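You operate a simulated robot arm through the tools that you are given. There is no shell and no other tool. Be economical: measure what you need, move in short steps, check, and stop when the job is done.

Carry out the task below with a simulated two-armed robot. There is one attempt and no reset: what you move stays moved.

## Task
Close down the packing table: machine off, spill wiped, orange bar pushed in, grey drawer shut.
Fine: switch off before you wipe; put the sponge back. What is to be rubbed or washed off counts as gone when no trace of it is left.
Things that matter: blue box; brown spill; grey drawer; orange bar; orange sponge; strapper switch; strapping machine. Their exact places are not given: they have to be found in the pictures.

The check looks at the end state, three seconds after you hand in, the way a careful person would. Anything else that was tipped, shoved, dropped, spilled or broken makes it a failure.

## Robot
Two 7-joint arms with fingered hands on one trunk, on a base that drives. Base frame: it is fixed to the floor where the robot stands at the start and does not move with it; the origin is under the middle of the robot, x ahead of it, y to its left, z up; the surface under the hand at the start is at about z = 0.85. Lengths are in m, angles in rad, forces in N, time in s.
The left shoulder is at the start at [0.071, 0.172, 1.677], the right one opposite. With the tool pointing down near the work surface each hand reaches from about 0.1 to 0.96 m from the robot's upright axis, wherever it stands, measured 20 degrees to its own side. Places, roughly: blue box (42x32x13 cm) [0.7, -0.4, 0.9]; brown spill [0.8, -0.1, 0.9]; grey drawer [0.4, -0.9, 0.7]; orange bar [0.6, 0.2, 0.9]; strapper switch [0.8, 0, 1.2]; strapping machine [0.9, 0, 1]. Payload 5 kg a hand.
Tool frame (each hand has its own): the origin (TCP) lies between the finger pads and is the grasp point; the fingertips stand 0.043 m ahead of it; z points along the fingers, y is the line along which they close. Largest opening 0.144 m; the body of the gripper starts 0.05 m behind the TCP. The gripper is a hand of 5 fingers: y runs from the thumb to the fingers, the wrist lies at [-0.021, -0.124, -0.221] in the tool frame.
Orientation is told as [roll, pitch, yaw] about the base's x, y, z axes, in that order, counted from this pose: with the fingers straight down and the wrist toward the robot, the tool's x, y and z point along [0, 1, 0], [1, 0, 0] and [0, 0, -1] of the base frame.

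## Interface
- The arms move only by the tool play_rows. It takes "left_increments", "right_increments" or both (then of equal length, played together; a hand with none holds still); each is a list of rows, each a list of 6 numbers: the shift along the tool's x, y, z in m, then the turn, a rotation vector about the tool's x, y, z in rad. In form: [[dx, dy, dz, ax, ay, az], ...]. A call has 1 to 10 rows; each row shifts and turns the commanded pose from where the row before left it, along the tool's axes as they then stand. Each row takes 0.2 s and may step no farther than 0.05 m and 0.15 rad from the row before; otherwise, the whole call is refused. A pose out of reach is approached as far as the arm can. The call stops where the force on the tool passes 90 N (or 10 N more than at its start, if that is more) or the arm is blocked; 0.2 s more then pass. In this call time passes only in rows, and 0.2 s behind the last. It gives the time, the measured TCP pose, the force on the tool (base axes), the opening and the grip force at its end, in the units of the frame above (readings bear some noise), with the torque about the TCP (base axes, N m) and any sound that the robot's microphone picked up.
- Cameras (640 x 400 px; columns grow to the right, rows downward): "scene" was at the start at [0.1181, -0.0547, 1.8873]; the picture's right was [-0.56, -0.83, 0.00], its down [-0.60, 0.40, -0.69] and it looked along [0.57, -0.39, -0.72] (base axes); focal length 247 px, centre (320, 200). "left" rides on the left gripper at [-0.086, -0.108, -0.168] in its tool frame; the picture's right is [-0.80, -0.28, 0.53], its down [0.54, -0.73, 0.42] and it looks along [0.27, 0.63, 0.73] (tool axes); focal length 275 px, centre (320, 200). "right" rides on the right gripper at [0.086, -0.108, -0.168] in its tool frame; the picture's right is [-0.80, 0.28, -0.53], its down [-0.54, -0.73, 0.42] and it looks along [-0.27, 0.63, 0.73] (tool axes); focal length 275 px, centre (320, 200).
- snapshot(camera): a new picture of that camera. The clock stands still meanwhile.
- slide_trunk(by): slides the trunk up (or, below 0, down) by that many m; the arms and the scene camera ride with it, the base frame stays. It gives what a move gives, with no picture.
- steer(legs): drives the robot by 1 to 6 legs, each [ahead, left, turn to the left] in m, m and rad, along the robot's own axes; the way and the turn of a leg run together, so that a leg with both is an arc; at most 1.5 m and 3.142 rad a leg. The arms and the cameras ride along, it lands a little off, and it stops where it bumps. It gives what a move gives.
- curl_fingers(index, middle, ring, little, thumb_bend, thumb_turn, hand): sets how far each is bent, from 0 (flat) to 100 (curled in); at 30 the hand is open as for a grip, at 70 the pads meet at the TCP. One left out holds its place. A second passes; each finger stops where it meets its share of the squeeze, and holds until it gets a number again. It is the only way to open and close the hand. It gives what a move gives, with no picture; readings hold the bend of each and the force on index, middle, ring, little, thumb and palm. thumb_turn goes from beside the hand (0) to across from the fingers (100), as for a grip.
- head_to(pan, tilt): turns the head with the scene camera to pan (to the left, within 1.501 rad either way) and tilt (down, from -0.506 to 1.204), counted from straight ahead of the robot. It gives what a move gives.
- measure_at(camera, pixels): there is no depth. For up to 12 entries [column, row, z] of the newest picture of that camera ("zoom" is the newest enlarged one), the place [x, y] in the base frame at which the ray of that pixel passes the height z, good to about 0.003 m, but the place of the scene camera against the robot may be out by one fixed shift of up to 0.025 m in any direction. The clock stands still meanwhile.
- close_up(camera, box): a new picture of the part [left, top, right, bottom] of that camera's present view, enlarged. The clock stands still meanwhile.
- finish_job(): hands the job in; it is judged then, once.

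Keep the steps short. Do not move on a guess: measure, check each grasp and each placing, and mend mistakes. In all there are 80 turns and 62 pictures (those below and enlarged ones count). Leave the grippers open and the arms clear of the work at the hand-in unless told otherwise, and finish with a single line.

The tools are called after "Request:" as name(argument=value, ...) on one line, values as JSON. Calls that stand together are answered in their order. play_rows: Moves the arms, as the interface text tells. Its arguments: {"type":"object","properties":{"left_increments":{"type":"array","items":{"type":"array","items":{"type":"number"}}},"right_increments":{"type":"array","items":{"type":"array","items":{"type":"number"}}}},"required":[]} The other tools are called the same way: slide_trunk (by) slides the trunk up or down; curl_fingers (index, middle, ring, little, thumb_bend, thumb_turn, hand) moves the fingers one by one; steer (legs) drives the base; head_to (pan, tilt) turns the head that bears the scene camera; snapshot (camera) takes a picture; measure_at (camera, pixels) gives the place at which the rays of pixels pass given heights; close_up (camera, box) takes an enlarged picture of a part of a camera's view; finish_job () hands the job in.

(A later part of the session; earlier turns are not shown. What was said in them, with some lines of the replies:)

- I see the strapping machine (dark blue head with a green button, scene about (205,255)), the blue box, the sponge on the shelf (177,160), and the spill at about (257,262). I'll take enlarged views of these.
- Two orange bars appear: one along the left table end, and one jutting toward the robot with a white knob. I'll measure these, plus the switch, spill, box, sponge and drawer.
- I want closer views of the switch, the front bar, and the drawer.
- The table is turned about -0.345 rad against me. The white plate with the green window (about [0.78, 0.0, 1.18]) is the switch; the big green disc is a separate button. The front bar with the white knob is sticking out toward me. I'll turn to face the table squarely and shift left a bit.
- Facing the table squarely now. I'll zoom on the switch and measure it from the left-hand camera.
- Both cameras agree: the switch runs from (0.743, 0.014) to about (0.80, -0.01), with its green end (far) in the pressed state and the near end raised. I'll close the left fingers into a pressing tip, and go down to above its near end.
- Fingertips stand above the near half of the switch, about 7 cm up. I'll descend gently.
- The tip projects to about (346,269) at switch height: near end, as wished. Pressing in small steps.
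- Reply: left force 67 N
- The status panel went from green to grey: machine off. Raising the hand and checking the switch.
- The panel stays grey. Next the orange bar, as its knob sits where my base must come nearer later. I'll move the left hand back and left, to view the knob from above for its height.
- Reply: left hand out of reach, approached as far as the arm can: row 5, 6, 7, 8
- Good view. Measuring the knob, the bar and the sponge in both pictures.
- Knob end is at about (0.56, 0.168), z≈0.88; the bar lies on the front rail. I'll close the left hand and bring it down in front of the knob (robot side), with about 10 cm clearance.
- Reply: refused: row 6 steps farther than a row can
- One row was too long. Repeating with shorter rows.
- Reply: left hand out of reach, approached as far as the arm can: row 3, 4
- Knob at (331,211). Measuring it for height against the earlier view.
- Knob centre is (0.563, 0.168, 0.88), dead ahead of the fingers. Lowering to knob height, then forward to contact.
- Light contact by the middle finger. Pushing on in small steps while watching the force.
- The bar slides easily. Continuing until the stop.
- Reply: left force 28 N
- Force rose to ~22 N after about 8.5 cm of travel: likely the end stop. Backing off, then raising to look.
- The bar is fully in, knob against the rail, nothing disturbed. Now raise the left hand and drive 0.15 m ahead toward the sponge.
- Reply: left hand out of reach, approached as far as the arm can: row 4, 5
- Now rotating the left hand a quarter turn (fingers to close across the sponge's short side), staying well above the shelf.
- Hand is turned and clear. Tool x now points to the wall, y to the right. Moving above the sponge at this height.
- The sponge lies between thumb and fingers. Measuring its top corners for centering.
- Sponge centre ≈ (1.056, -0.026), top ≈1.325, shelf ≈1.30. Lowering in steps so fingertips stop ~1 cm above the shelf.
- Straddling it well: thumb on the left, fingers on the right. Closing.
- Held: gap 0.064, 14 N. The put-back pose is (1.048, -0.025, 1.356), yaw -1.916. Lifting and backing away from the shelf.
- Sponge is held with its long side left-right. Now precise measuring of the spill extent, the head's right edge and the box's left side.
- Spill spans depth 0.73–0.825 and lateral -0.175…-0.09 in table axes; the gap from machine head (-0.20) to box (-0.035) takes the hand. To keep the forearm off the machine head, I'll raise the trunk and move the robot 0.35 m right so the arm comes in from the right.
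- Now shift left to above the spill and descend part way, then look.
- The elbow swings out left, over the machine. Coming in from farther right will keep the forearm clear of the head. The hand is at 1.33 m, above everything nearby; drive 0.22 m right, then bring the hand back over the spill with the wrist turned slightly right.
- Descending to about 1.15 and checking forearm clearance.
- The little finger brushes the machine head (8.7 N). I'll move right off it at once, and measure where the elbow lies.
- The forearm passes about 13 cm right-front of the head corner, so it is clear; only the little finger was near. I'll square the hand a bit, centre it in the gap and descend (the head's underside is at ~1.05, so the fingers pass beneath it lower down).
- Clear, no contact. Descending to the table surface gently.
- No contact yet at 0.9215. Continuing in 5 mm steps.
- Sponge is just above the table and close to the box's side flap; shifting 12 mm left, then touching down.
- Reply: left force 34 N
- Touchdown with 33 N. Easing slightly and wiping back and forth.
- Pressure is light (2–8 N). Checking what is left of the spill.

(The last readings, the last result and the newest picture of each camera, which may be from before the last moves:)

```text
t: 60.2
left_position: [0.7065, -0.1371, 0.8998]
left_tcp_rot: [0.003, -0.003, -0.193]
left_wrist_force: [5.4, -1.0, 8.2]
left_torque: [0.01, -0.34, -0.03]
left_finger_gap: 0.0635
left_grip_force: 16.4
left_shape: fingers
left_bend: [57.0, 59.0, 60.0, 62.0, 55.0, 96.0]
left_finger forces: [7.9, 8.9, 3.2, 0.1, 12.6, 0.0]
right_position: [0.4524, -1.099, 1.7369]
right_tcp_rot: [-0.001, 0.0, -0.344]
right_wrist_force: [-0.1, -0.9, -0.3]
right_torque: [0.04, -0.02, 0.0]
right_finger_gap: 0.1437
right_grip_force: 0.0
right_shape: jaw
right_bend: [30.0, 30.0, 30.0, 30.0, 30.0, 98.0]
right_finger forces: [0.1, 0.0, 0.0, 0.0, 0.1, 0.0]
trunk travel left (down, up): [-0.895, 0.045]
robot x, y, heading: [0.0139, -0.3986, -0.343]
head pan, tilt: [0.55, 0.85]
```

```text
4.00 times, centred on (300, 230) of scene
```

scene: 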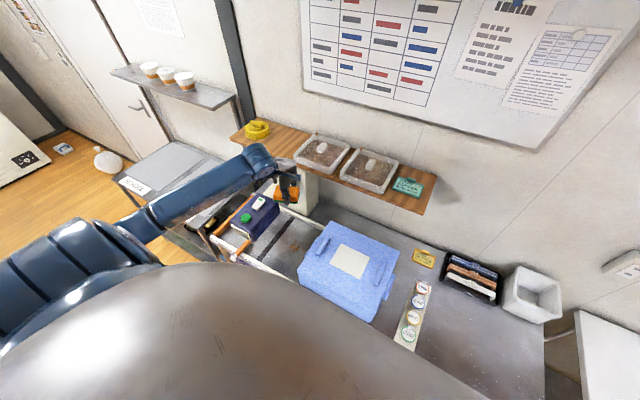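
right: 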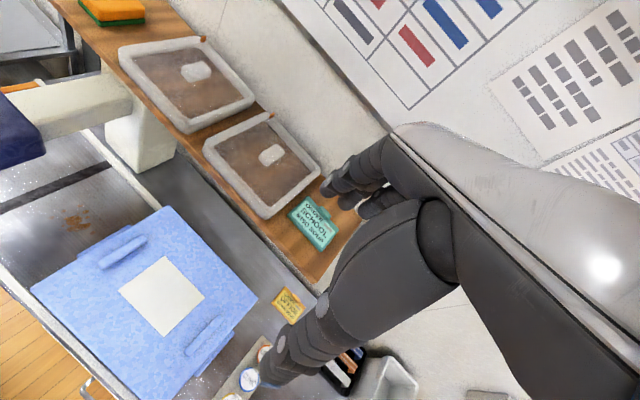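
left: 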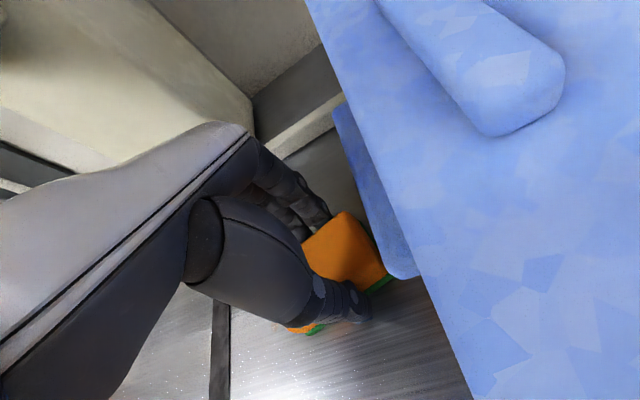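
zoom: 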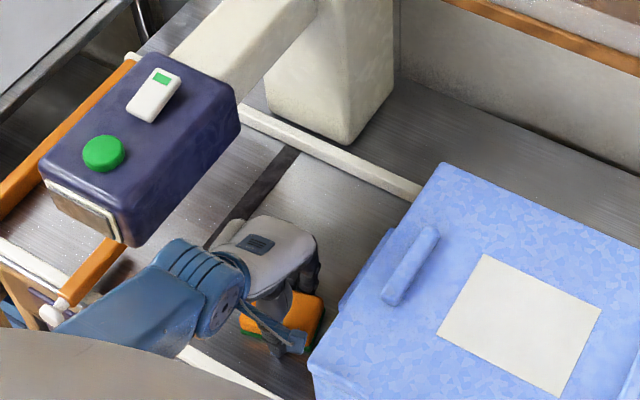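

The visible part looks clean. One firmer pass over both lanes for certainty, then lift and look.

Request:
play_rows(left_increments=[[0, 0, 0.003, 0, 0, 0], [-0.004, 0.03, 0, 0, 0, 0], [-0.004, 0.03, 0, 0, 0, 0], [-0.004, 0.03, 0, 0, 0, 0], [-0.002, 0.02, 0, 0, 0, 0], [0.026, 0, 0, 0, 0, 0], [0.004, -0.03, 0, 0, 0, 0], [0.004, -0.03, 0, 0, 0, 0], [0.004, -0.03, 0, 0, 0, 0], [0.002, -0.02, 0, 0, 0, 0]])

Request:
play_rows(left_increments=[[-0.004, 0.03, 0, 0, 0, 0], [-0.004, 0.03, 0, 0, 0, 0], [-0.004, 0.03, 0, 0, 0, 0], [-0.012, 0, 0, 0, 0, 0], [0.004, -0.03, 0, 0, 0, 0], [0.004, -0.03, 0, 0, 0, 0], [0.004, -0.03, 0, 0, 0, 0], [-0.008, 0, -0.02, 0, 0, 0], [0, 0, -0.035, 0, 0, 0], [0, 0, -0.035, 0, 0, 0]])

Request:
play_rows(left_increments=[[-0.004, 0, -0.045, 0, 0, 0], [0, 0, -0.045, 0, 0, 0], [0, 0, -0.045, 0, 0, 0], [0, 0, -0.045, 0, 0, 0], [0, 0, -0.045, 0, 0, 0], [0, 0, -0.045, 0, 0, 0], [0, 0, -0.045, 0, 0, 0], [0, 0, -0.045, 0, 0, 0]])

Request:
close_up(camera="scene", box=[220, 160, 360, 280])

```text
t: 62.5
left_position: [0.7118, -0.1131, 0.8974]
left_tcp_rot: [0.0, -0.003, -0.192]
left_wrist_force: [11.3, -3.9, 23.5]
left_torque: [-0.11, -1.08, -0.12]
left_finger_gap: 0.0635
left_grip_force: 23.4
left_shape: fingers
left_bend: [56.0, 57.0, 60.0, 62.0, 55.0, 96.0]
left_finger forces: [9.6, 22.0, 3.5, 0.0, 12.4, 0.0]
right_position: [0.4522, -1.0987, 1.7368]
right_tcp_rot: [0.002, 0.0, -0.343]
right_wrist_force: [0.1, 0.9, -0.3]
right_torque: [0.0, 0.03, -0.01]
right_finger_gap: 0.1439
right_grip_force: 0.0
right_shape: jaw
right_bend: [30.0, 30.0, 30.0, 30.0, 30.0, 98.0]
right_finger forces: [0.0, 0.0, 0.0, 0.0, 0.0, 0.0]
trunk travel left (down, up): [-0.895, 0.045]
robot x, y, heading: [0.0198, -0.3993, -0.339]
head pan, tilt: [0.55, 0.85]
```

```text
t: 64.7
left_position: [0.7043, -0.1296, 0.9861]
left_tcp_rot: [0.003, 0.002, -0.194]
left_wrist_force: [0.1, -1.2, -0.3]
left_torque: [0.03, -0.05, -0.02]
left_finger_gap: 0.0638
left_grip_force: 14.7
left_shape: fingers
left_bend: [56.0, 59.0, 60.0, 62.0, 55.0, 96.0]
left_finger forces: [6.9, 5.1, 2.2, 0.0, 14.4, 0.0]
right_position: [0.4512, -1.099, 1.7382]
right_tcp_rot: [-0.002, -0.001, -0.343]
right_wrist_force: [-0.6, -0.7, 0.1]
right_torque: [-0.01, -0.06, 0.0]
right_finger_gap: 0.144
right_grip_force: 0.1
right_shape: jaw
right_bend: [30.0, 30.0, 30.0, 30.0, 30.0, 98.0]
right_finger forces: [0.0, 0.0, 0.1, 0.0, 0.0, 0.1]
trunk travel left (down, up): [-0.895, 0.045]
robot x, y, heading: [0.0141, -0.3985, -0.347]
head pan, tilt: [0.55, 0.85]
```

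```text
t: 66.5
left_position: [0.7044, -0.1332, 1.3474]
left_tcp_rot: [0.0, 0.001, -0.194]
left_wrist_force: [-0.5, 0.3, -0.2]
left_torque: [-0.02, 0.0, 0.01]
left_finger_gap: 0.0635
left_grip_force: 14.2
left_shape: fingers
left_bend: [56.0, 59.0, 60.0, 62.0, 55.0, 96.0]
left_finger forces: [6.8, 5.0, 2.2, 0.0, 14.1, 0.1]
right_position: [0.4543, -1.0976, 1.7357]
right_tcp_rot: [-0.001, -0.001, -0.342]
right_wrist_force: [0.1, -1.5, -0.2]
right_torque: [0.01, 0.02, 0.0]
right_finger_gap: 0.1438
right_grip_force: 0.1
right_shape: jaw
right_bend: [30.0, 30.0, 30.0, 30.0, 30.0, 98.0]
right_finger forces: [0.0, 0.0, 0.1, 0.0, 0.0, 0.0]
trunk travel left (down, up): [-0.895, 0.045]
robot x, y, heading: [0.0181, -0.3996, -0.345]
head pan, tilt: [0.55, 0.85]
```

```text
3.33 times, centred on (290, 220) of scene
```

zoom: 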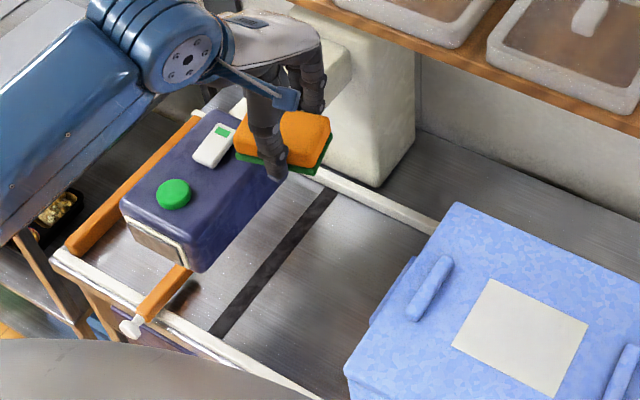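

The surface is clean with no trace left. Returning the sponge: raise, move the hand right relative to me, then drive back left to where I picked it up.

Request:
play_rows(left_increments=[[-0.03, 0, -0.04, 0, 0, 0], [-0.03, 0, -0.04, 0, 0, 0], [-0.03, 0, -0.04, 0, 0, 0], [-0.03, 0, -0.04, 0, 0, 0], [-0.03, 0, -0.04, 0, 0, 0], [-0.04, 0, 0, 0, 0, 0], [-0.04, 0, 0, 0, 0, 0], [-0.04, 0, 0, 0, 0, 0], [-0.04, 0, 0, 0, 0, 0], [-0.04, 0, 0, 0, 0, 0.148]])

Request:
steer(legs=[[0, 0.567, 0]])

Request:
slide_trunk(by=-0.12)

```text
t: 68.7
left_position: [0.6374, -0.478, 1.5453]
left_tcp_rot: [0.002, -0.001, -0.34]
left_wrist_force: [-0.2, 0.3, 0.6]
left_torque: [0.07, 0.0, -0.01]
left_finger_gap: 0.0636
left_grip_force: 13.0
left_shape: fingers
left_bend: [57.0, 59.0, 60.0, 62.0, 55.0, 96.0]
left_finger forces: [6.6, 4.9, 2.1, 0.0, 13.7, 0.0]
right_position: [0.4534, -1.1009, 1.7357]
right_tcp_rot: [0.003, 0.0, -0.344]
right_wrist_force: [-0.6, 0.5, -0.4]
right_torque: [0.0, 0.02, 0.05]
right_finger_gap: 0.1438
right_grip_force: 0.1
right_shape: jaw
right_bend: [30.0, 30.0, 30.0, 30.0, 30.0, 98.0]
right_finger forces: [0.0, 0.1, 0.1, 0.0, 0.0, 0.0]
trunk travel left (down, up): [-0.895, 0.045]
robot x, y, heading: [0.0165, -0.3993, -0.343]
head pan, tilt: [0.55, 0.85]
```

```text
t: 71.9
left_position: [0.8286, 0.0702, 1.5449]
left_tcp_rot: [0.002, -0.001, -0.329]
left_wrist_force: [-0.2, -1.2, 0.0]
left_torque: [0.03, 0.0, 0.01]
left_finger_gap: 0.0634
left_grip_force: 13.1
left_shape: fingers
left_bend: [57.0, 59.0, 60.0, 62.0, 55.0, 96.0]
left_finger forces: [6.6, 4.9, 2.1, 0.0, 13.7, 0.1]
right_position: [0.6517, -0.5536, 1.7372]
right_tcp_rot: [-0.001, 0.0, -0.33]
right_wrist_force: [-1.1, 0.3, -0.1]
right_torque: [0.08, -0.04, 0.01]
right_finger_gap: 0.1437
right_grip_force: 0.0
right_shape: jaw
right_bend: [30.0, 30.0, 30.0, 30.0, 30.0, 98.0]
right_finger forces: [0.1, 0.0, 0.2, 0.0, 0.0, 0.0]
trunk travel left (down, up): [-0.895, 0.045]
robot x, y, heading: [0.2079, 0.1433, -0.327]
head pan, tilt: [0.55, 0.85]
```

```text
t: 73.4
left_position: [0.8281, 0.0733, 1.4256]
left_tcp_rot: [0.001, 0.0, -0.328]
left_wrist_force: [-0.8, -0.1, 0.4]
left_torque: [0.04, 0.04, -0.01]
left_finger_gap: 0.0636
left_grip_force: 13.9
left_shape: fingers
left_bend: [57.0, 59.0, 60.0, 62.0, 55.0, 96.0]
left_finger forces: [6.7, 4.9, 2.1, 0.1, 13.8, 0.0]
right_position: [0.6521, -0.5516, 1.6169]
right_tcp_rot: [0.001, 0.0, -0.333]
right_wrist_force: [0.1, 0.6, 0.3]
right_torque: [0.03, 0.01, 0.0]
right_finger_gap: 0.1438
right_grip_force: 0.0
right_shape: jaw
right_bend: [30.0, 30.0, 30.0, 30.0, 30.0, 98.0]
right_finger forces: [0.1, 0.0, 0.1, 0.0, 0.1, 0.1]
trunk travel left (down, up): [-0.775, 0.165]
robot x, y, heading: [0.2029, 0.1417, -0.331]
head pan, tilt: [0.55, 0.85]
```

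Back at the picking spot. Raising and rotating the hand to yaw -1.916.

Request:
play_rows(left_increments=[[0, 0, -0.04, 0, 0, 0.145], [0, 0, -0.04, 0, 0, 0.145], [0, 0, 0, 0, 0, 0.145], [0, 0, 0, 0, 0, 0.145], [0, 0, 0, 0, 0, 0.145], [0, 0, 0, 0, 0, 0.145], [0, 0, 0, 0, 0, 0.145], [0, 0, 0, 0, 0, 0.145], [0, 0, 0, 0, 0, 0.145], [0, 0, 0, 0, 0, 0.145]])

Request:
play_rows(left_increments=[[0, 0, 0, 0, 0, 0.136]])

Request:
head_to(pan=0.1, tilt=0.7)

```text
t: 75.6
left_position: [0.8285, 0.0737, 1.5042]
left_tcp_rot: [-0.002, -0.001, -1.78]
left_wrist_force: [-0.7, -0.6, -0.3]
left_torque: [0.04, 0.01, 0.0]
left_finger_gap: 0.0634
left_grip_force: 14.0
left_shape: fingers
left_bend: [57.0, 59.0, 60.0, 62.0, 55.0, 96.0]
left_finger forces: [6.7, 4.9, 2.1, 0.0, 13.7, 0.0]
right_position: [0.6544, -0.551, 1.6171]
right_tcp_rot: [0.001, 0.0, -0.332]
right_wrist_force: [0.3, -0.2, 0.5]
right_torque: [-0.03, 0.01, -0.01]
right_finger_gap: 0.1442
right_grip_force: 0.1
right_shape: jaw
right_bend: [30.0, 30.0, 30.0, 30.0, 30.0, 98.0]
right_finger forces: [0.0, 0.0, 0.1, 0.0, 0.1, 0.0]
trunk travel left (down, up): [-0.775, 0.165]
robot x, y, heading: [0.2097, 0.1445, -0.33]
head pan, tilt: [0.55, 0.85]
```

```text
t: 76.0
left_position: [0.8299, 0.0718, 1.5045]
left_tcp_rot: [0.001, 0.001, -1.915]
left_wrist_force: [-0.1, -0.2, -0.9]
left_torque: [-0.01, 0.01, 0.01]
left_finger_gap: 0.0632
left_grip_force: 13.6
left_shape: fingers
left_bend: [57.0, 59.0, 60.0, 62.0, 55.0, 96.0]
left_finger forces: [6.7, 4.8, 2.1, 0.1, 13.5, 0.1]
right_position: [0.6525, -0.551, 1.6166]
right_tcp_rot: [0.001, 0.001, -0.334]
right_wrist_force: [0.0, -0.1, -0.3]
right_torque: [-0.01, -0.01, 0.01]
right_finger_gap: 0.1437
right_grip_force: 0.0
right_shape: jaw
right_bend: [30.0, 30.0, 30.0, 30.0, 30.0, 98.0]
right_finger forces: [0.0, 0.1, 0.0, 0.1, 0.1, 0.0]
trunk travel left (down, up): [-0.775, 0.165]
robot x, y, heading: [0.2085, 0.1404, -0.336]
head pan, tilt: [0.55, 0.85]
```

```text
t: 76.9
left_position: [0.8285, 0.0736, 1.5039]
left_tcp_rot: [0.002, -0.001, -1.912]
left_wrist_force: [1.1, 1.3, -0.2]
left_torque: [-0.01, 0.04, -0.02]
left_finger_gap: 0.0635
left_grip_force: 13.7
left_shape: fingers
left_bend: [57.0, 59.0, 60.0, 62.0, 55.0, 96.0]
left_finger forces: [6.7, 4.8, 2.2, 0.0, 13.6, 0.0]
right_position: [0.6539, -0.5501, 1.6171]
right_tcp_rot: [0.001, 0.001, -0.331]
right_wrist_force: [0.0, 0.1, -1.4]
right_torque: [0.0, 0.04, 0.01]
right_finger_gap: 0.1436
right_grip_force: 0.0
right_shape: jaw
right_bend: [30.0, 30.0, 30.0, 30.0, 30.0, 98.0]
right_finger forces: [0.1, 0.0, 0.1, 0.0, 0.0, 0.0]
trunk travel left (down, up): [-0.775, 0.165]
robot x, y, heading: [0.2074, 0.1452, -0.332]
head pan, tilt: [0.099, 0.7]
```

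Moving over the original spot and down to 1.40.

Request:
play_rows(left_increments=[[0.04, 0.003, 0, 0, 0, 0], [0.04, 0.003, 0, 0, 0, 0], [0.04, 0.003, 0, 0, 0, 0], [0.04, 0.003, 0, 0, 0, 0], [0.04, 0.003, 0, 0, 0, 0], [0.04, 0.003, 0, 0, 0, 0], [0, 0, 0.04, 0, 0, 0], [0, 0, 0.04, 0, 0, 0], [0, 0, 0.024, 0, 0, 0]])

Request:
close_up(camera="scene", box=[220, 100, 420, 230])

```text
t: 78.9
left_position: [1.0487, -0.0248, 1.4012]
left_tcp_rot: [0.0, 0.0, -1.913]
left_wrist_force: [-0.5, -0.9, 0.0]
left_torque: [0.0, 0.02, -0.02]
left_finger_gap: 0.0632
left_grip_force: 13.5
left_shape: fingers
left_bend: [57.0, 59.0, 60.0, 62.0, 55.0, 96.0]
left_finger forces: [6.6, 4.7, 2.1, 0.1, 13.6, 0.0]
right_position: [0.6538, -0.5499, 1.6164]
right_tcp_rot: [0.0, -0.001, -0.331]
right_wrist_force: [0.6, -0.5, 0.6]
right_torque: [0.03, 0.02, 0.02]
right_finger_gap: 0.1439
right_grip_force: 0.1
right_shape: jaw
right_bend: [30.0, 30.0, 30.0, 30.0, 30.0, 98.0]
right_finger forces: [0.0, 0.0, 0.1, 0.1, 0.1, 0.0]
trunk travel left (down, up): [-0.775, 0.165]
robot x, y, heading: [0.2063, 0.1448, -0.328]
head pan, tilt: [0.099, 0.7]
```

```text
3.08 times, centred on (320, 165) of scene
```

zoom: 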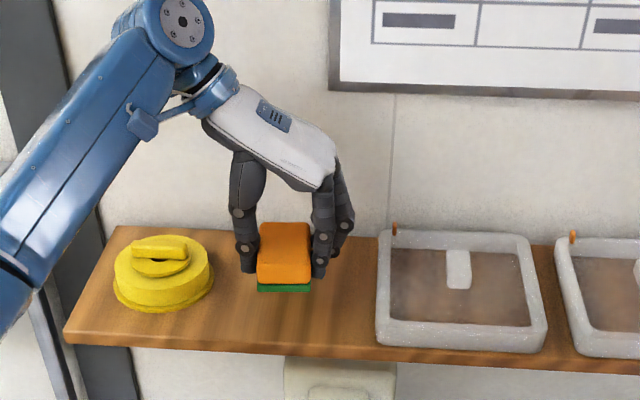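

Right on place. Lowering onto the shelf (grasp height was 1.356).

Request:
play_rows(left_increments=[[0, 0, 0.025, 0, 0, 0], [0, 0, 0.012, 0, 0, 0], [0, 0, 0.005, 0, 0, 0], [0, 0, 0.003, 0, 0, 0]])

```text
t: 79.9
left_position: [1.0476, -0.0236, 1.3568]
left_tcp_rot: [0.0, 0.002, -1.915]
left_wrist_force: [-0.7, 0.0, -0.3]
left_torque: [0.0, -0.04, 0.02]
left_finger_gap: 0.0635
left_grip_force: 13.9
left_shape: fingers
left_bend: [57.0, 59.0, 60.0, 62.0, 55.0, 96.0]
left_finger forces: [6.7, 4.7, 2.1, 0.0, 13.6, 0.1]
right_position: [0.6522, -0.5503, 1.6178]
right_tcp_rot: [0.0, -0.001, -0.333]
right_wrist_force: [0.7, -0.8, -0.1]
right_torque: [-0.01, -0.03, -0.03]
right_finger_gap: 0.144
right_grip_force: 0.0
right_shape: jaw
right_bend: [30.0, 30.0, 30.0, 30.0, 30.0, 98.0]
right_finger forces: [0.0, 0.0, 0.0, 0.1, 0.1, 0.1]
trunk travel left (down, up): [-0.775, 0.165]
robot x, y, heading: [0.2064, 0.1441, -0.328]
head pan, tilt: [0.099, 0.7]
```

No contact force yet; a few more millimetres.

Request:
play_rows(left_increments=[[0, 0, 0.002, 0, 0, 0], [0, 0, 0.002, 0, 0, 0]])

```text
t: 80.5
left_position: [1.0491, -0.0249, 1.3513]
left_tcp_rot: [0.001, 0.001, -1.912]
left_wrist_force: [-0.2, -0.6, -0.8]
left_torque: [0.0, -0.02, 0.03]
left_finger_gap: 0.0635
left_grip_force: 13.8
left_shape: fingers
left_bend: [57.0, 59.0, 60.0, 62.0, 55.0, 96.0]
left_finger forces: [6.7, 4.7, 2.1, 0.1, 13.6, 0.1]
right_position: [0.6537, -0.5507, 1.6165]
right_tcp_rot: [0.0, -0.001, -0.332]
right_wrist_force: [0.9, 0.5, 1.2]
right_torque: [0.02, 0.01, 0.01]
right_finger_gap: 0.1439
right_grip_force: 0.0
right_shape: jaw
right_bend: [30.0, 30.0, 30.0, 30.0, 30.0, 98.0]
right_finger forces: [0.0, 0.0, 0.0, 0.0, 0.0, 0.0]
trunk travel left (down, up): [-0.775, 0.165]
robot x, y, heading: [0.2012, 0.1376, -0.333]
head pan, tilt: [0.099, 0.7]
```

Request:
play_rows(left_increments=[[0, 0, 0.002, 0, 0, 0], [0, 0, 0.002, 0, 0, 0]])

Request:
close_up(camera="scene", box=[240, 130, 380, 220])

```text
t: 81.1
left_position: [1.0491, -0.0245, 1.3501]
left_tcp_rot: [0.002, 0.0, -1.912]
left_wrist_force: [1.2, 0.3, 5.0]
left_torque: [-0.14, -0.07, 0.05]
left_finger_gap: 0.0633
left_grip_force: 16.5
left_shape: fingers
left_bend: [57.0, 59.0, 60.0, 62.0, 55.0, 96.0]
left_finger forces: [6.7, 8.9, 1.9, 0.1, 14.5, 0.1]
right_position: [0.6528, -0.5502, 1.6178]
right_tcp_rot: [-0.001, -0.002, -0.331]
right_wrist_force: [1.0, -0.3, 0.7]
right_torque: [0.0, 0.0, -0.03]
right_finger_gap: 0.1436
right_grip_force: 0.0
right_shape: jaw
right_bend: [30.0, 30.0, 30.0, 30.0, 30.0, 98.0]
right_finger forces: [0.0, 0.0, 0.0, 0.1, 0.0, 0.1]
trunk travel left (down, up): [-0.775, 0.165]
robot x, y, heading: [0.2028, 0.1425, -0.326]
head pan, tilt: [0.099, 0.7]
```

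```text
4.44 times, centred on (310, 175) of scene
```

zoom: 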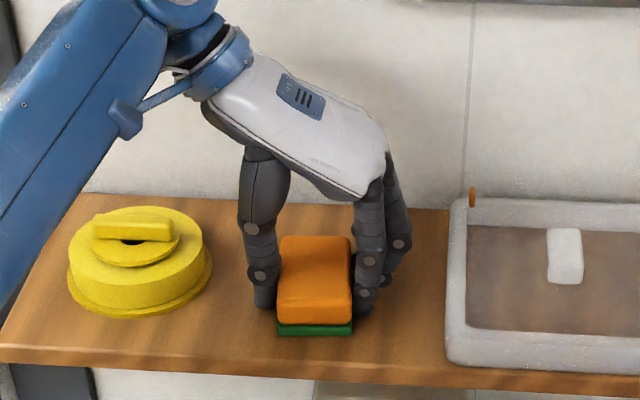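

Touching with 5 N: the sponge sits on the shelf where it was. Opening, lifting and backing away.

Request:
curl_fingers(hand="left", index=38, middle=38, ring=38, little=38, thumb_bend=38)

Request:
play_rows(left_increments=[[0, 0, -0.03, 0, 0, 0], [0, 0, -0.04, 0, 0, 0], [0, 0, -0.04, 0, 0, 0], [0, 0, -0.04, 0, 0, 0], [-0.04, 0, 0, 0, 0, 0], [-0.045, 0, 0, 0, 0, 0], [-0.045, 0, 0, 0, 0, 0], [-0.045, 0, 0, 0, 0, 0], [-0.045, 0, 0, 0, 0, 0]])

Request:
play_rows(left_increments=[[0, 0, 0, 0, 0, -0.145], [0, 0, 0, 0, 0, -0.145], [0, 0, 0, 0, 0, -0.145], [0, 0, 0, 0, 0, -0.145], [0, 0, 0, 0, 0, -0.145], [0, 0, 0, 0, 0, -0.145], [0, 0, 0, 0, 0, -0.145], [0, 0, 0, 0, 0, -0.145], [0, 0, 0, 0, 0, -0.145], [0, 0, 0, 0, 0, -0.145]])

Request:
curl_fingers(hand="left", index=30, middle=30, ring=30, little=30, thumb_bend=30)

```text
t: 82.1
left_position: [1.0501, -0.0243, 1.3473]
left_tcp_rot: [0.001, 0.0, -1.914]
left_wrist_force: [-0.4, 0.5, 0.8]
left_torque: [-0.08, 0.01, 0.0]
left_finger_gap: 0.1212
left_grip_force: 0.4
left_shape: fingers
left_bend: [38.0, 38.0, 38.0, 38.0, 38.0, 97.0]
left_finger forces: [0.0, 0.9, 0.0, 0.0, 0.0, 0.0]
right_position: [0.653, -0.549, 1.6184]
right_tcp_rot: [-0.001, 0.002, -0.332]
right_wrist_force: [-1.3, 0.7, -0.1]
right_torque: [0.01, 0.02, 0.02]
right_finger_gap: 0.1435
right_grip_force: 0.2
right_shape: jaw
right_bend: [30.0, 30.0, 30.0, 30.0, 30.0, 98.0]
right_finger forces: [0.0, 0.0, 0.0, 0.0, 0.0, 0.1]
trunk travel left (down, up): [-0.775, 0.165]
robot x, y, heading: [0.2063, 0.1452, -0.335]
head pan, tilt: [0.099, 0.7]
```

```text
t: 84.1
left_position: [0.8393, 0.0533, 1.4999]
left_tcp_rot: [0.0, 0.001, -1.916]
left_wrist_force: [-1.1, -0.3, 0.8]
left_torque: [0.0, -0.06, 0.01]
left_finger_gap: 0.121
left_grip_force: 0.1
left_shape: fingers
left_bend: [38.0, 38.0, 38.0, 38.0, 38.0, 97.0]
left_finger forces: [0.0, 0.1, 0.0, 0.0, 0.0, 0.0]
right_position: [0.6512, -0.549, 1.6196]
right_tcp_rot: [-0.002, 0.0, -0.333]
right_wrist_force: [0.0, 0.2, 1.3]
right_torque: [-0.04, -0.07, 0.01]
right_finger_gap: 0.1439
right_grip_force: 0.1
right_shape: jaw
right_bend: [30.0, 30.0, 30.0, 30.0, 30.0, 98.0]
right_finger forces: [0.0, 0.1, 0.0, 0.1, 0.0, 0.1]
trunk travel left (down, up): [-0.775, 0.165]
robot x, y, heading: [0.2028, 0.1481, -0.332]
head pan, tilt: [0.099, 0.7]
```

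```text
t: 86.3
left_position: [0.8403, 0.0483, 1.4968]
left_tcp_rot: [-0.001, -0.001, -0.46]
left_wrist_force: [-1.2, 0.1, 0.2]
left_torque: [-0.04, 0.0, 0.03]
left_finger_gap: 0.1209
left_grip_force: 0.0
left_shape: fingers
left_bend: [38.0, 38.0, 38.0, 38.0, 38.0, 97.0]
left_finger forces: [0.0, 0.1, 0.0, 0.1, 0.0, 0.0]
right_position: [0.6526, -0.5505, 1.6174]
right_tcp_rot: [0.001, 0.0, -0.331]
right_wrist_force: [-0.8, 0.0, 0.2]
right_torque: [0.01, 0.01, 0.02]
right_finger_gap: 0.1438
right_grip_force: 0.1
right_shape: jaw
right_bend: [30.0, 30.0, 30.0, 30.0, 30.0, 98.0]
right_finger forces: [0.1, 0.0, 0.0, 0.1, 0.0, 0.0]
trunk travel left (down, up): [-0.775, 0.165]
robot x, y, heading: [0.2029, 0.144, -0.334]
head pan, tilt: [0.099, 0.7]
```

```text
t: 87.3
left_position: [0.8412, 0.0499, 1.497]
left_tcp_rot: [0.0, 0.0, -0.464]
left_wrist_force: [-0.6, -0.6, -0.9]
left_torque: [0.0, 0.0, -0.04]
left_finger_gap: 0.1491
left_grip_force: 0.0
left_shape: fingers
left_bend: [30.0, 30.0, 30.0, 30.0, 30.0, 97.0]
left_finger forces: [0.0, 0.0, 0.0, 0.0, 0.0, 0.0]
right_position: [0.653, -0.5493, 1.6171]
right_tcp_rot: [0.0, 0.0, -0.334]
right_wrist_force: [-0.3, -1.1, 0.1]
right_torque: [0.02, 0.02, 0.0]
right_finger_gap: 0.1437
right_grip_force: 0.0
right_shape: jaw
right_bend: [30.0, 30.0, 30.0, 30.0, 30.0, 98.0]
right_finger forces: [0.0, 0.1, 0.1, 0.0, 0.0, 0.0]
trunk travel left (down, up): [-0.775, 0.165]
robot x, y, heading: [0.2025, 0.1435, -0.33]
head pan, tilt: [0.099, 0.7]
```

Sponge back. Now the drawer: back off 0.25 m, drive right 0.55 m, and look toward it.

Request:
steer(legs=[[-0.25, 0, -0.012], [0, -0.55, 0]])

Request:
head_to(pan=-0.5, tilt=0.85)

Request:
snapshot(camera="scene")

```text
t: 91.9
left_position: [0.4208, -0.3959, 1.498]
left_tcp_rot: [0.0, -0.002, -0.472]
left_wrist_force: [0.6, 0.9, 0.8]
left_torque: [-0.04, 0.02, -0.03]
left_finger_gap: 0.1492
left_grip_force: 0.1
left_shape: fingers
left_bend: [30.0, 30.0, 30.0, 30.0, 30.0, 97.0]
left_finger forces: [0.0, 0.0, 0.0, 0.0, 0.0, 0.0]
right_position: [0.2269, -0.9942, 1.6181]
right_tcp_rot: [-0.003, -0.001, -0.342]
right_wrist_force: [0.7, 0.9, -0.1]
right_torque: [-0.03, 0.01, -0.01]
right_finger_gap: 0.1438
right_grip_force: 0.1
right_shape: jaw
right_bend: [30.0, 30.0, 30.0, 30.0, 30.0, 98.0]
right_finger forces: [0.0, 0.1, 0.0, 0.0, 0.0, 0.0]
trunk travel left (down, up): [-0.775, 0.165]
robot x, y, heading: [-0.2183, -0.2971, -0.339]
head pan, tilt: [0.099, 0.7]
```

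```text
t: 92.9
left_position: [0.4199, -0.3999, 1.4976]
left_tcp_rot: [0.002, 0.0, -0.473]
left_wrist_force: [-0.3, 0.2, 0.0]
left_torque: [0.0, -0.04, -0.02]
left_finger_gap: 0.1495
left_grip_force: 0.0
left_shape: fingers
left_bend: [30.0, 30.0, 30.0, 30.0, 30.0, 97.0]
left_finger forces: [0.0, 0.1, 0.1, 0.0, 0.0, 0.0]
right_position: [0.2253, -0.9976, 1.6177]
right_tcp_rot: [0.001, -0.002, -0.34]
right_wrist_force: [0.2, -0.7, 0.0]
right_torque: [0.04, -0.01, 0.01]
right_finger_gap: 0.1439
right_grip_force: 0.0
right_shape: jaw
right_bend: [30.0, 30.0, 30.0, 30.0, 30.0, 98.0]
right_finger forces: [0.1, 0.1, 0.0, 0.0, 0.1, 0.1]
trunk travel left (down, up): [-0.775, 0.165]
robot x, y, heading: [-0.2183, -0.2978, -0.344]
head pan, tilt: [-0.499, 0.85]
```

```text
7 pictures are left
```

scene: 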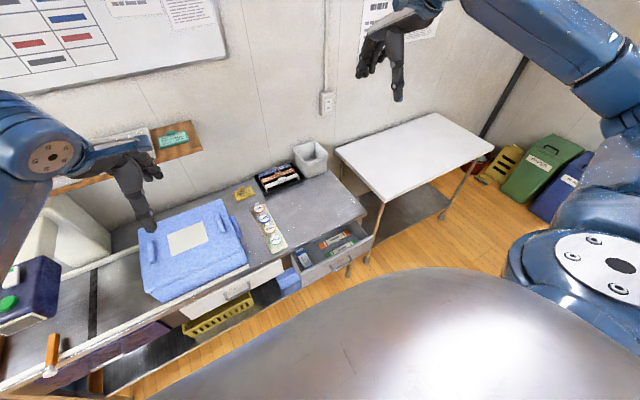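

Request:
close_up(camera="scene", box=[270, 190, 390, 300])

Request:
measure_at(camera="scene", pixels=[[366, 212, 0.85], [289, 254, 0.85], [303, 273, 0.75], [374, 236, 0.75], [303, 273, 0.8], [374, 236, 0.8], [340, 264, 0.7], [340, 264, 0.75]])

```text
3.64 times, centred on (330, 245) of scene
```

zoom: 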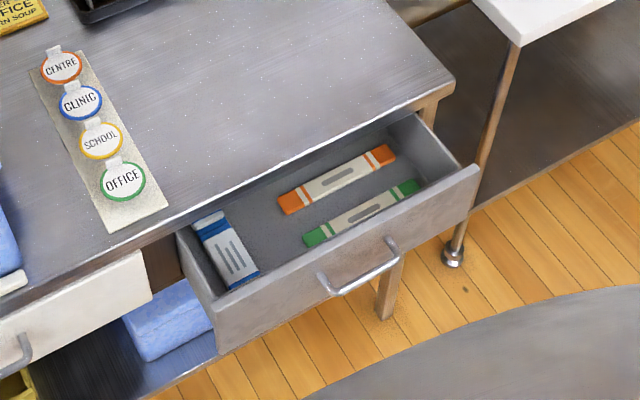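

```text
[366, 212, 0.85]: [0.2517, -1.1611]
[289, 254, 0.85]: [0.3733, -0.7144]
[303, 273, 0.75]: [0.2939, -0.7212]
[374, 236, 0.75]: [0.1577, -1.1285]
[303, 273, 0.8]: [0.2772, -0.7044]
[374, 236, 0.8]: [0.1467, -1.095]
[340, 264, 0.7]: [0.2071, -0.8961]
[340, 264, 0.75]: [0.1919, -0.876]
```

The drawer front stands ~10 cm out (front at depth ≈0.50, table edge 0.60); handle centre at (0.19, -0.876), z≈0.75. I'll back the base by 0.2 and 0.09 left so the right hand stands in front of the handle, lower the trunk, and tilt the closed right hand so the fingertips lead.

Request:
steer(legs=[[-0.2, 0.09, 0]])

Request:
slide_trunk(by=-0.2)

Request:
curl_fingers(hand="right", index=70, middle=70, ring=70, little=70, thumb_bend=70)

Request:
play_rows(right_increments=[[0, 0, 0.045, 0, 0, 0], [0, 0, 0.045, 0, 0, 0], [0, 0, 0.045, 0, 0, 0], [0, 0, 0.045, 0, 0, 0], [0, 0, 0.045, 0, 0, 0], [0, 0, 0.045, 0, 0, 0], [0, 0, 0.045, 0, 0, 0]])

Request:
play_rows(right_increments=[[0, 0, 0, -0.15, 0, 0], [0, 0, 0, -0.15, 0, 0], [0, 0, 0, -0.15, 0, 0], [0, 0, 0, -0.15, 0, 0], [0, 0, 0, -0.15, 0, 0]])

```text
t: 94.6
left_position: [0.2669, -0.2488, 1.4956]
left_tcp_rot: [0.001, 0.005, -0.471]
left_wrist_force: [0.8, -0.6, 0.1]
left_torque: [0.04, 0.05, -0.02]
left_finger_gap: 0.149
left_grip_force: 0.1
left_shape: fingers
left_bend: [30.0, 30.0, 30.0, 30.0, 30.0, 97.0]
left_finger forces: [0.1, 0.0, 0.0, 0.0, 0.0, 0.0]
right_position: [0.0758, -0.8477, 1.6142]
right_tcp_rot: [0.001, 0.004, -0.339]
right_wrist_force: [0.1, 0.0, -0.4]
right_torque: [0.09, 0.04, 0.05]
right_finger_gap: 0.1437
right_grip_force: 0.2
right_shape: jaw
right_bend: [30.0, 30.0, 30.0, 30.0, 30.0, 98.0]
right_finger forces: [0.0, 0.1, 0.0, 0.1, 0.0, 0.0]
trunk travel left (down, up): [-0.775, 0.165]
robot x, y, heading: [-0.3705, -0.1426, -0.342]
head pan, tilt: [-0.499, 0.85]
```

```text
t: 96.8
left_position: [0.2638, -0.2438, 1.2983]
left_tcp_rot: [0.001, 0.001, -0.472]
left_wrist_force: [-0.9, -0.2, -0.2]
left_torque: [-0.01, 0.0, -0.01]
left_finger_gap: 0.1498
left_grip_force: 0.0
left_shape: fingers
left_bend: [30.0, 30.0, 30.0, 30.0, 30.0, 97.0]
left_finger forces: [0.0, 0.0, 0.0, 0.0, 0.0, 0.0]
right_position: [0.0704, -0.8415, 1.4173]
right_tcp_rot: [-0.001, 0.0, -0.338]
right_wrist_force: [-0.4, -0.5, 0.6]
right_torque: [-0.01, -0.01, -0.02]
right_finger_gap: 0.1436
right_grip_force: 0.0
right_shape: jaw
right_bend: [30.0, 30.0, 30.0, 30.0, 30.0, 98.0]
right_finger forces: [0.0, 0.1, 0.1, 0.0, 0.0, 0.0]
trunk travel left (down, up): [-0.575, 0.365]
robot x, y, heading: [-0.3683, -0.1474, -0.342]
head pan, tilt: [-0.499, 0.85]
```

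```text
t: 97.8
left_position: [0.2648, -0.2445, 1.2974]
left_tcp_rot: [-0.001, -0.001, -0.472]
left_wrist_force: [0.7, -0.7, 0.5]
left_torque: [-0.01, -0.04, 0.03]
left_finger_gap: 0.1492
left_grip_force: 0.0
left_shape: fingers
left_bend: [30.0, 30.0, 30.0, 30.0, 30.0, 97.0]
left_finger forces: [0.0, 0.0, 0.0, 0.0, 0.1, 0.0]
right_position: [0.0699, -0.8429, 1.4171]
right_tcp_rot: [0.0, -0.001, -0.338]
right_wrist_force: [0.7, -0.1, -0.2]
right_torque: [0.03, -0.01, -0.03]
right_finger_gap: 0.0083
right_grip_force: 0.1
right_shape: fingers
right_bend: [70.0, 70.0, 70.0, 70.0, 70.0, 98.0]
right_finger forces: [0.0, 0.0, 0.2, 0.1, 0.1, 0.1]
trunk travel left (down, up): [-0.575, 0.365]
robot x, y, heading: [-0.3719, -0.1445, -0.338]
head pan, tilt: [-0.499, 0.85]
```

```text
t: 99.4
left_position: [0.2646, -0.2453, 1.2978]
left_tcp_rot: [0.001, 0.002, -0.471]
left_wrist_force: [-0.4, -0.8, -0.4]
left_torque: [0.05, -0.01, 0.01]
left_finger_gap: 0.1491
left_grip_force: 0.1
left_shape: fingers
left_bend: [30.0, 30.0, 30.0, 30.0, 30.0, 97.0]
left_finger forces: [0.0, 0.0, 0.0, 0.1, 0.0, 0.0]
right_position: [0.072, -0.8463, 1.1012]
right_tcp_rot: [0.0, 0.0, -0.339]
right_wrist_force: [0.7, -1.0, 0.8]
right_torque: [0.03, 0.02, 0.01]
right_finger_gap: 0.0079
right_grip_force: 0.1
right_shape: fingers
right_bend: [70.0, 70.0, 70.0, 70.0, 70.0, 98.0]
right_finger forces: [0.0, 0.0, 0.0, 0.1, 0.1, 0.0]
trunk travel left (down, up): [-0.575, 0.365]
robot x, y, heading: [-0.3699, -0.1458, -0.339]
head pan, tilt: [-0.499, 0.85]
```

```text
t: 100.6
left_position: [0.2633, -0.245, 1.2985]
left_tcp_rot: [0.0, -0.001, -0.472]
left_wrist_force: [-0.7, -0.1, -0.2]
left_torque: [0.01, 0.01, 0.0]
left_finger_gap: 0.1488
left_grip_force: 0.1
left_shape: fingers
left_bend: [30.0, 30.0, 30.0, 30.0, 30.0, 97.0]
left_finger forces: [0.0, 0.1, 0.0, 0.1, 0.0, 0.0]
right_position: [0.0694, -0.8428, 1.1014]
right_tcp_rot: [0.003, -0.75, -0.341]
right_wrist_force: [0.1, -0.5, 0.8]
right_torque: [0.02, 0.03, 0.01]
right_finger_gap: 0.0077
right_grip_force: 0.1
right_shape: fingers
right_bend: [70.0, 70.0, 70.0, 70.0, 70.0, 98.0]
right_finger forces: [0.1, 0.0, 0.0, 0.0, 0.0, 0.0]
trunk travel left (down, up): [-0.575, 0.365]
robot x, y, heading: [-0.3704, -0.1426, -0.339]
head pan, tilt: [-0.499, 0.85]
```

Aligned with the handle (lateral 0.770 vs 0.773), 12 cm in front. Going straight down to handle height.

Request:
play_rows(right_increments=[[0, -0.0293, 0.0315, 0, 0, 0], [0, -0.0293, 0.0315, 0, 0, 0], [0, -0.0293, 0.0315, 0, 0, 0], [0, -0.0293, 0.0315, 0, 0, 0], [0, -0.0293, 0.0315, 0, 0, 0], [0, -0.0293, 0.0315, 0, 0, 0], [0, -0.0293, 0.0315, 0, 0, 0], [0, -0.0293, 0.0315, 0, 0, 0]])

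Request:
snapshot(camera="right")

```text
t: 102.4
left_position: [0.2651, -0.2453, 1.2972]
left_tcp_rot: [0.0, 0.001, -0.471]
left_wrist_force: [0.9, -0.7, 0.2]
left_torque: [-0.02, 0.0, 0.01]
left_finger_gap: 0.1492
left_grip_force: 0.1
left_shape: fingers
left_bend: [30.0, 30.0, 30.0, 30.0, 30.0, 97.0]
left_finger forces: [0.1, 0.0, 0.1, 0.0, 0.0, 0.0]
right_position: [0.0718, -0.8437, 0.7552]
right_tcp_rot: [0.002, -0.751, -0.341]
right_wrist_force: [0.1, -0.1, 0.3]
right_torque: [0.02, 0.05, 0.03]
right_finger_gap: 0.008
right_grip_force: 0.0
right_shape: fingers
right_bend: [70.0, 70.0, 70.0, 70.0, 70.0, 97.0]
right_finger forces: [0.0, 0.1, 0.0, 0.1, 0.0, 0.0]
trunk travel left (down, up): [-0.575, 0.365]
robot x, y, heading: [-0.3699, -0.1417, -0.336]
head pan, tilt: [-0.499, 0.85]
```

```text
5 pictures are left
```

right: 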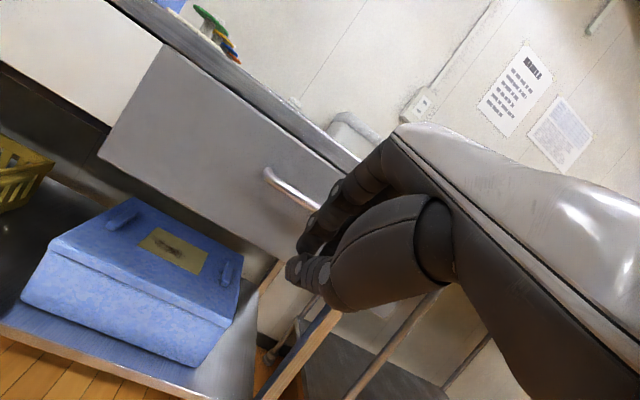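

The fingertips point at the panel just under the handle. Moving forward to contact in small steps (with 1 cm raise).

Request:
play_rows(right_increments=[[0, 0.0068, -0.0073, 0, 0, 0], [0, 0.022, 0.0205, 0, 0, 0], [0, 0.022, 0.0205, 0, 0, 0], [0, 0.0146, 0.0136, 0, 0, 0], [0, 0.0073, 0.0068, 0, 0, 0], [0, 0.0073, 0.0068, 0, 0, 0]])

```text
t: 103.8
left_position: [0.2643, -0.2439, 1.2971]
left_tcp_rot: [0.0, 0.002, -0.473]
left_wrist_force: [0.0, -0.1, -0.2]
left_torque: [-0.01, 0.01, 0.01]
left_finger_gap: 0.1492
left_grip_force: 0.0
left_shape: fingers
left_bend: [30.0, 30.0, 30.0, 30.0, 30.0, 97.0]
left_finger forces: [0.0, 0.0, 0.0, 0.0, 0.0, 0.1]
right_position: [0.1655, -0.8762, 0.7674]
right_tcp_rot: [0.0, -0.748, -0.342]
right_wrist_force: [0.2, -0.3, 0.3]
right_torque: [0.02, -0.03, 0.01]
right_finger_gap: 0.0076
right_grip_force: 0.0
right_shape: fingers
right_bend: [70.0, 70.0, 70.0, 70.0, 70.0, 97.0]
right_finger forces: [0.1, 0.1, 0.1, 0.0, 0.0, 0.0]
trunk travel left (down, up): [-0.575, 0.365]
robot x, y, heading: [-0.3732, -0.1458, -0.342]
head pan, tilt: [-0.499, 0.85]
```

No contact yet (tip at depth ≈0.48). Continuing.

Request:
play_rows(right_increments=[[0, 0.0073, 0.0068, 0, 0, 0], [0, 0.0073, 0.0068, 0, 0, 0], [0, 0.0073, 0.0068, 0, 0, 0], [0, 0.0073, 0.0068, 0, 0, 0], [0, 0.0073, 0.0068, 0, 0, 0], [0, 0.0073, 0.0068, 0, 0, 0]])

Request:
snapshot(camera="right")

```text
t: 105.2
left_position: [0.2647, -0.2442, 1.2968]
left_tcp_rot: [0.001, 0.003, -0.471]
left_wrist_force: [-0.3, -0.7, -0.4]
left_torque: [0.01, 0.03, -0.01]
left_finger_gap: 0.149
left_grip_force: 0.1
left_shape: fingers
left_bend: [30.0, 30.0, 30.0, 30.0, 30.0, 97.0]
left_finger forces: [0.1, 0.0, 0.0, 0.0, 0.1, 0.0]
right_position: [0.2218, -0.8959, 0.7669]
right_tcp_rot: [-0.001, -0.747, -0.338]
right_wrist_force: [-0.6, -0.5, -0.5]
right_torque: [0.02, 0.01, -0.01]
right_finger_gap: 0.0078
right_grip_force: 0.0
right_shape: fingers
right_bend: [70.0, 70.0, 70.0, 70.0, 70.0, 97.0]
right_finger forces: [0.1, 0.0, 0.0, 0.0, 0.1, 0.0]
trunk travel left (down, up): [-0.575, 0.365]
robot x, y, heading: [-0.3721, -0.1453, -0.344]
head pan, tilt: [-0.499, 0.85]
```

```text
4 pictures are left
```

right: 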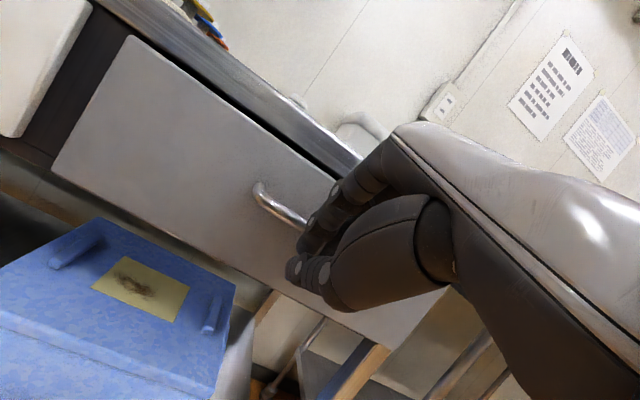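

Still free of contact. Continuing in 1 cm steps.

Request:
play_rows(right_increments=[[0, 0.0073, 0.0068, 0, 0, 0], [0, 0.0073, 0.0068, 0, 0, 0], [0, 0.0073, 0.0068, 0, 0, 0], [0, 0.0073, 0.0068, 0, 0, 0]])

```text
t: 106.2
left_position: [0.2579, -0.2411, 1.3015]
left_tcp_rot: [0.0, -0.005, -0.474]
left_wrist_force: [-0.3, 0.5, 0.2]
left_torque: [0.01, -0.03, -0.03]
left_finger_gap: 0.1493
left_grip_force: 0.1
left_shape: fingers
left_bend: [30.0, 30.0, 30.0, 30.0, 30.0, 97.0]
left_finger forces: [0.1, 0.1, 0.0, 0.0, 0.1, 0.0]
right_position: [0.2529, -0.9065, 0.7708]
right_tcp_rot: [-0.001, -0.752, -0.338]
right_wrist_force: [-43.4, 21.3, 19.5]
right_torque: [-0.12, -0.05, -0.2]
right_finger_gap: 0.0024
right_grip_force: 28.9
right_shape: fingers
right_bend: [71.0, 72.0, 71.0, 70.0, 68.0, 97.0]
right_finger forces: [23.4, 27.8, 6.7, 0.1, 0.0, 0.0]
trunk travel left (down, up): [-0.575, 0.365]
robot x, y, heading: [-0.3742, -0.1454, -0.34]
head pan, tilt: [-0.499, 0.85]
```

Force rose to ~50 N. Checking with the scene camera whether the drawer is flush.

Request:
close_up(camera="scene", box=[240, 120, 480, 320])

```text
2.00 times, centred on (360, 220) of scene
```

zoom: 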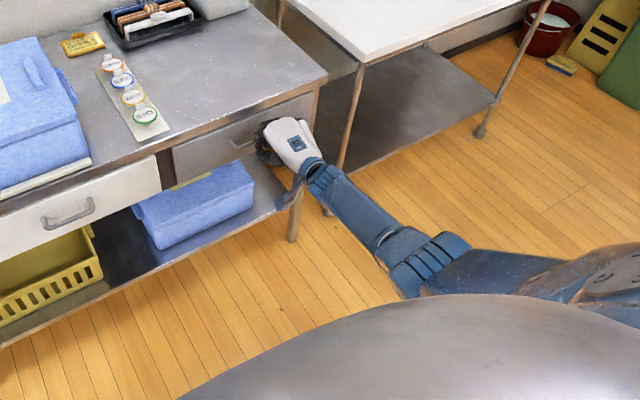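

The drawer is flush under the table edge, in line with the white drawer. Withdrawing straight back, then up and reopening the hand.

Request:
play_rows(right_increments=[[0, -0.0146, -0.0136, 0, 0, 0], [0, -0.022, -0.0205, 0, 0, 0], [0, -0.0293, -0.0273, 0, 0, 0], [0, -0.0293, -0.0273, 0, 0, 0], [0, -0.0293, -0.0273, 0, 0, 0], [0, 0.0293, -0.0315, 0, 0, 0], [0, 0.0293, -0.0315, 0, 0, 0], [0, 0.0293, -0.0315, 0, 0, 0], [0, 0.0293, -0.0315, 0, 0, 0], [0, 0.0293, -0.0315, 0, 0, 0]])

Request:
curl_fingers(hand="right", index=30, middle=30, ring=30, little=30, thumb_bend=30)

Request:
head_to(pan=-0.25, tilt=0.7)

Request:
snapshot(camera="scene")

```text
t: 108.4
left_position: [0.2634, -0.2453, 1.2972]
left_tcp_rot: [0.001, -0.001, -0.473]
left_wrist_force: [0.0, -0.1, -0.5]
left_torque: [-0.01, -0.01, -0.02]
left_finger_gap: 0.149
left_grip_force: 0.1
left_shape: fingers
left_bend: [30.0, 30.0, 30.0, 30.0, 30.0, 97.0]
left_finger forces: [0.1, 0.0, 0.0, 0.0, 0.0, 0.0]
right_position: [0.0988, -0.8496, 0.9823]
right_tcp_rot: [0.001, -0.75, -0.337]
right_wrist_force: [0.7, 0.3, -0.2]
right_torque: [-0.02, -0.04, 0.01]
right_finger_gap: 0.0075
right_grip_force: 0.0
right_shape: fingers
right_bend: [70.0, 70.0, 70.0, 70.0, 70.0, 97.0]
right_finger forces: [0.0, 0.1, 0.0, 0.1, 0.0, 0.0]
trunk travel left (down, up): [-0.575, 0.365]
robot x, y, heading: [-0.3692, -0.1479, -0.338]
head pan, tilt: [-0.499, 0.85]
```

```text
t: 109.4
left_position: [0.2639, -0.2443, 1.2968]
left_tcp_rot: [0.001, 0.0, -0.47]
left_wrist_force: [-1.0, -0.1, 0.3]
left_torque: [0.01, 0.01, 0.0]
left_finger_gap: 0.149
left_grip_force: 0.1
left_shape: fingers
left_bend: [30.0, 30.0, 30.0, 30.0, 30.0, 97.0]
left_finger forces: [0.0, 0.0, 0.0, 0.0, 0.0, 0.0]
right_position: [0.0994, -0.8507, 0.9814]
right_tcp_rot: [0.0, -0.751, -0.337]
right_wrist_force: [-0.8, 0.0, 0.2]
right_torque: [0.0, -0.03, -0.02]
right_finger_gap: 0.149
right_grip_force: 0.1
right_shape: fingers
right_bend: [30.0, 30.0, 30.0, 30.0, 30.0, 97.0]
right_finger forces: [0.0, 0.1, 0.0, 0.0, 0.0, 0.1]
trunk travel left (down, up): [-0.575, 0.365]
robot x, y, heading: [-0.3739, -0.1484, -0.344]
head pan, tilt: [-0.499, 0.85]
```

```text
t: 110.2
left_position: [0.2636, -0.2444, 1.2983]
left_tcp_rot: [0.0, 0.001, -0.471]
left_wrist_force: [0.4, -0.9, 0.0]
left_torque: [0.02, -0.01, -0.03]
left_finger_gap: 0.1489
left_grip_force: 0.2
left_shape: fingers
left_bend: [30.0, 30.0, 30.0, 30.0, 30.0, 97.0]
left_finger forces: [0.1, 0.0, 0.1, 0.1, 0.0, 0.1]
right_position: [0.099, -0.8507, 0.9809]
right_tcp_rot: [-0.002, -0.75, -0.339]
right_wrist_force: [0.1, 0.6, 0.2]
right_torque: [0.0, 0.01, 0.02]
right_finger_gap: 0.1492
right_grip_force: 0.1
right_shape: fingers
right_bend: [30.0, 30.0, 30.0, 30.0, 30.0, 97.0]
right_finger forces: [0.0, 0.1, 0.0, 0.0, 0.1, 0.0]
trunk travel left (down, up): [-0.575, 0.365]
robot x, y, heading: [-0.3779, -0.1444, -0.34]
head pan, tilt: [-0.25, 0.7]
```

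```text
2 pictures are left
```

scene: 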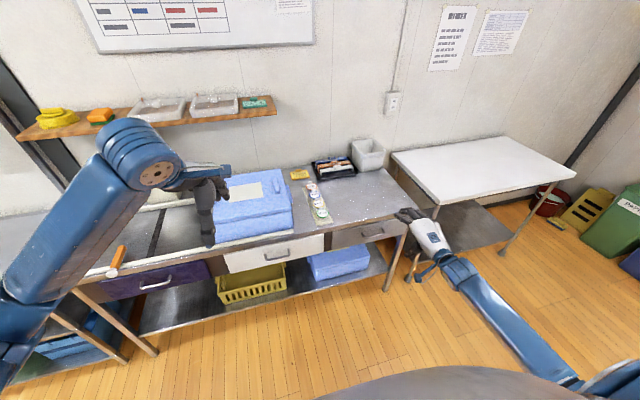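

Everything looks in order; a last enlarged check of the drawers.

Request:
close_up(camera="scene", box=[280, 160, 440, 280])

Request:
steer(legs=[[-0.25, 0, 0]])

Request:
head_to(pan=0.25, tilt=0.6)

Request:
snapshot(camera="scene")

```text
3.33 times, centred on (360, 220) of scene
```

zoom: 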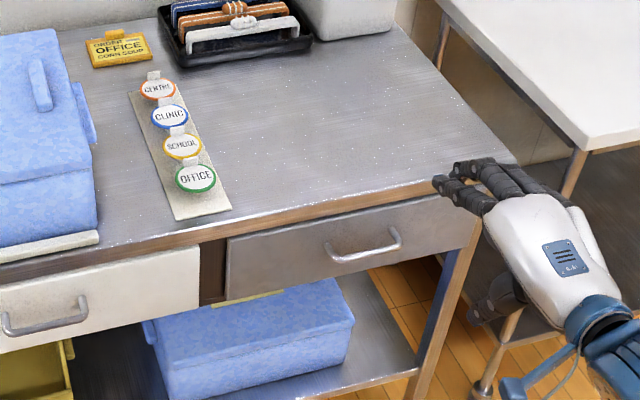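

```text
t: 111.0
left_position: [0.2592, -0.2436, 1.2969]
left_tcp_rot: [0.0, 0.001, -0.471]
left_wrist_force: [-1.2, 0.3, 0.3]
left_torque: [0.01, -0.01, 0.01]
left_finger_gap: 0.149
left_grip_force: 0.1
left_shape: fingers
left_bend: [30.0, 30.0, 30.0, 30.0, 30.0, 97.0]
left_finger forces: [0.0, 0.0, 0.1, 0.1, 0.0, 0.1]
right_position: [0.096, -0.8485, 0.9814]
right_tcp_rot: [0.001, -0.75, -0.339]
right_wrist_force: [-0.7, 0.1, 0.5]
right_torque: [0.03, 0.04, 0.02]
right_finger_gap: 0.1491
right_grip_force: 0.1
right_shape: fingers
right_bend: [30.0, 30.0, 30.0, 30.0, 30.0, 97.0]
right_finger forces: [0.0, 0.1, 0.0, 0.0, 0.1, 0.0]
trunk travel left (down, up): [-0.575, 0.365]
robot x, y, heading: [-0.3705, -0.145, -0.34]
head pan, tilt: [-0.25, 0.7]
stopped in leg 1: the robot was blocked; the commanded pose is now the measured one
```

```text
t: 111.9
left_position: [0.2606, -0.2429, 1.2971]
left_tcp_rot: [0.0, 0.001, -0.471]
left_wrist_force: [1.5, -0.5, 0.0]
left_torque: [-0.01, 0.03, -0.02]
left_finger_gap: 0.1491
left_grip_force: 0.1
left_shape: fingers
left_bend: [30.0, 30.0, 30.0, 30.0, 30.0, 97.0]
left_finger forces: [0.0, 0.1, 0.1, 0.1, 0.0, 0.0]
right_position: [0.0954, -0.8487, 0.9811]
right_tcp_rot: [0.0, -0.748, -0.339]
right_wrist_force: [-0.1, -0.4, 0.0]
right_torque: [-0.03, 0.03, 0.03]
right_finger_gap: 0.1494
right_grip_force: 0.1
right_shape: fingers
right_bend: [30.0, 30.0, 30.0, 30.0, 30.0, 97.0]
right_finger forces: [0.0, 0.0, 0.0, 0.0, 0.0, 0.1]
trunk travel left (down, up): [-0.575, 0.365]
robot x, y, heading: [-0.3716, -0.1473, -0.335]
head pan, tilt: [0.25, 0.6]
```

```text
0 pictures are left
```

scene: 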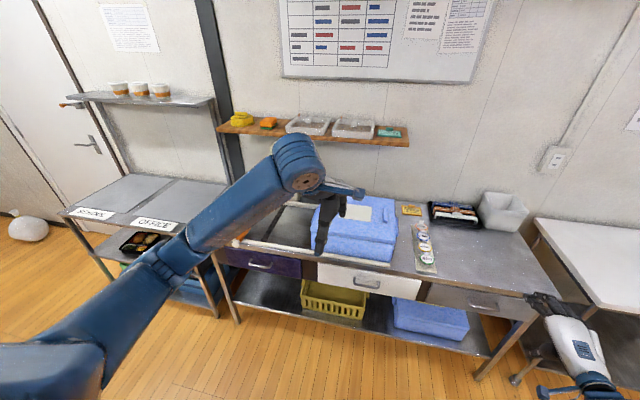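

Machine off, spill gone, bar in, drawer flush with its neighbour, sponge on its shelf, hands open and clear. The last backward drive was blocked at once and moved nothing. Handing in.

Request:
finish_job()

```text
The job is handed in.
```

The strapping machine is switched off, the spill is wiped with no trace visible, the sponge is back on its shelf, the orange bar is pushed in, and the grey drawer is shut; one last short drive backward was blocked by something behind me that I did not see.
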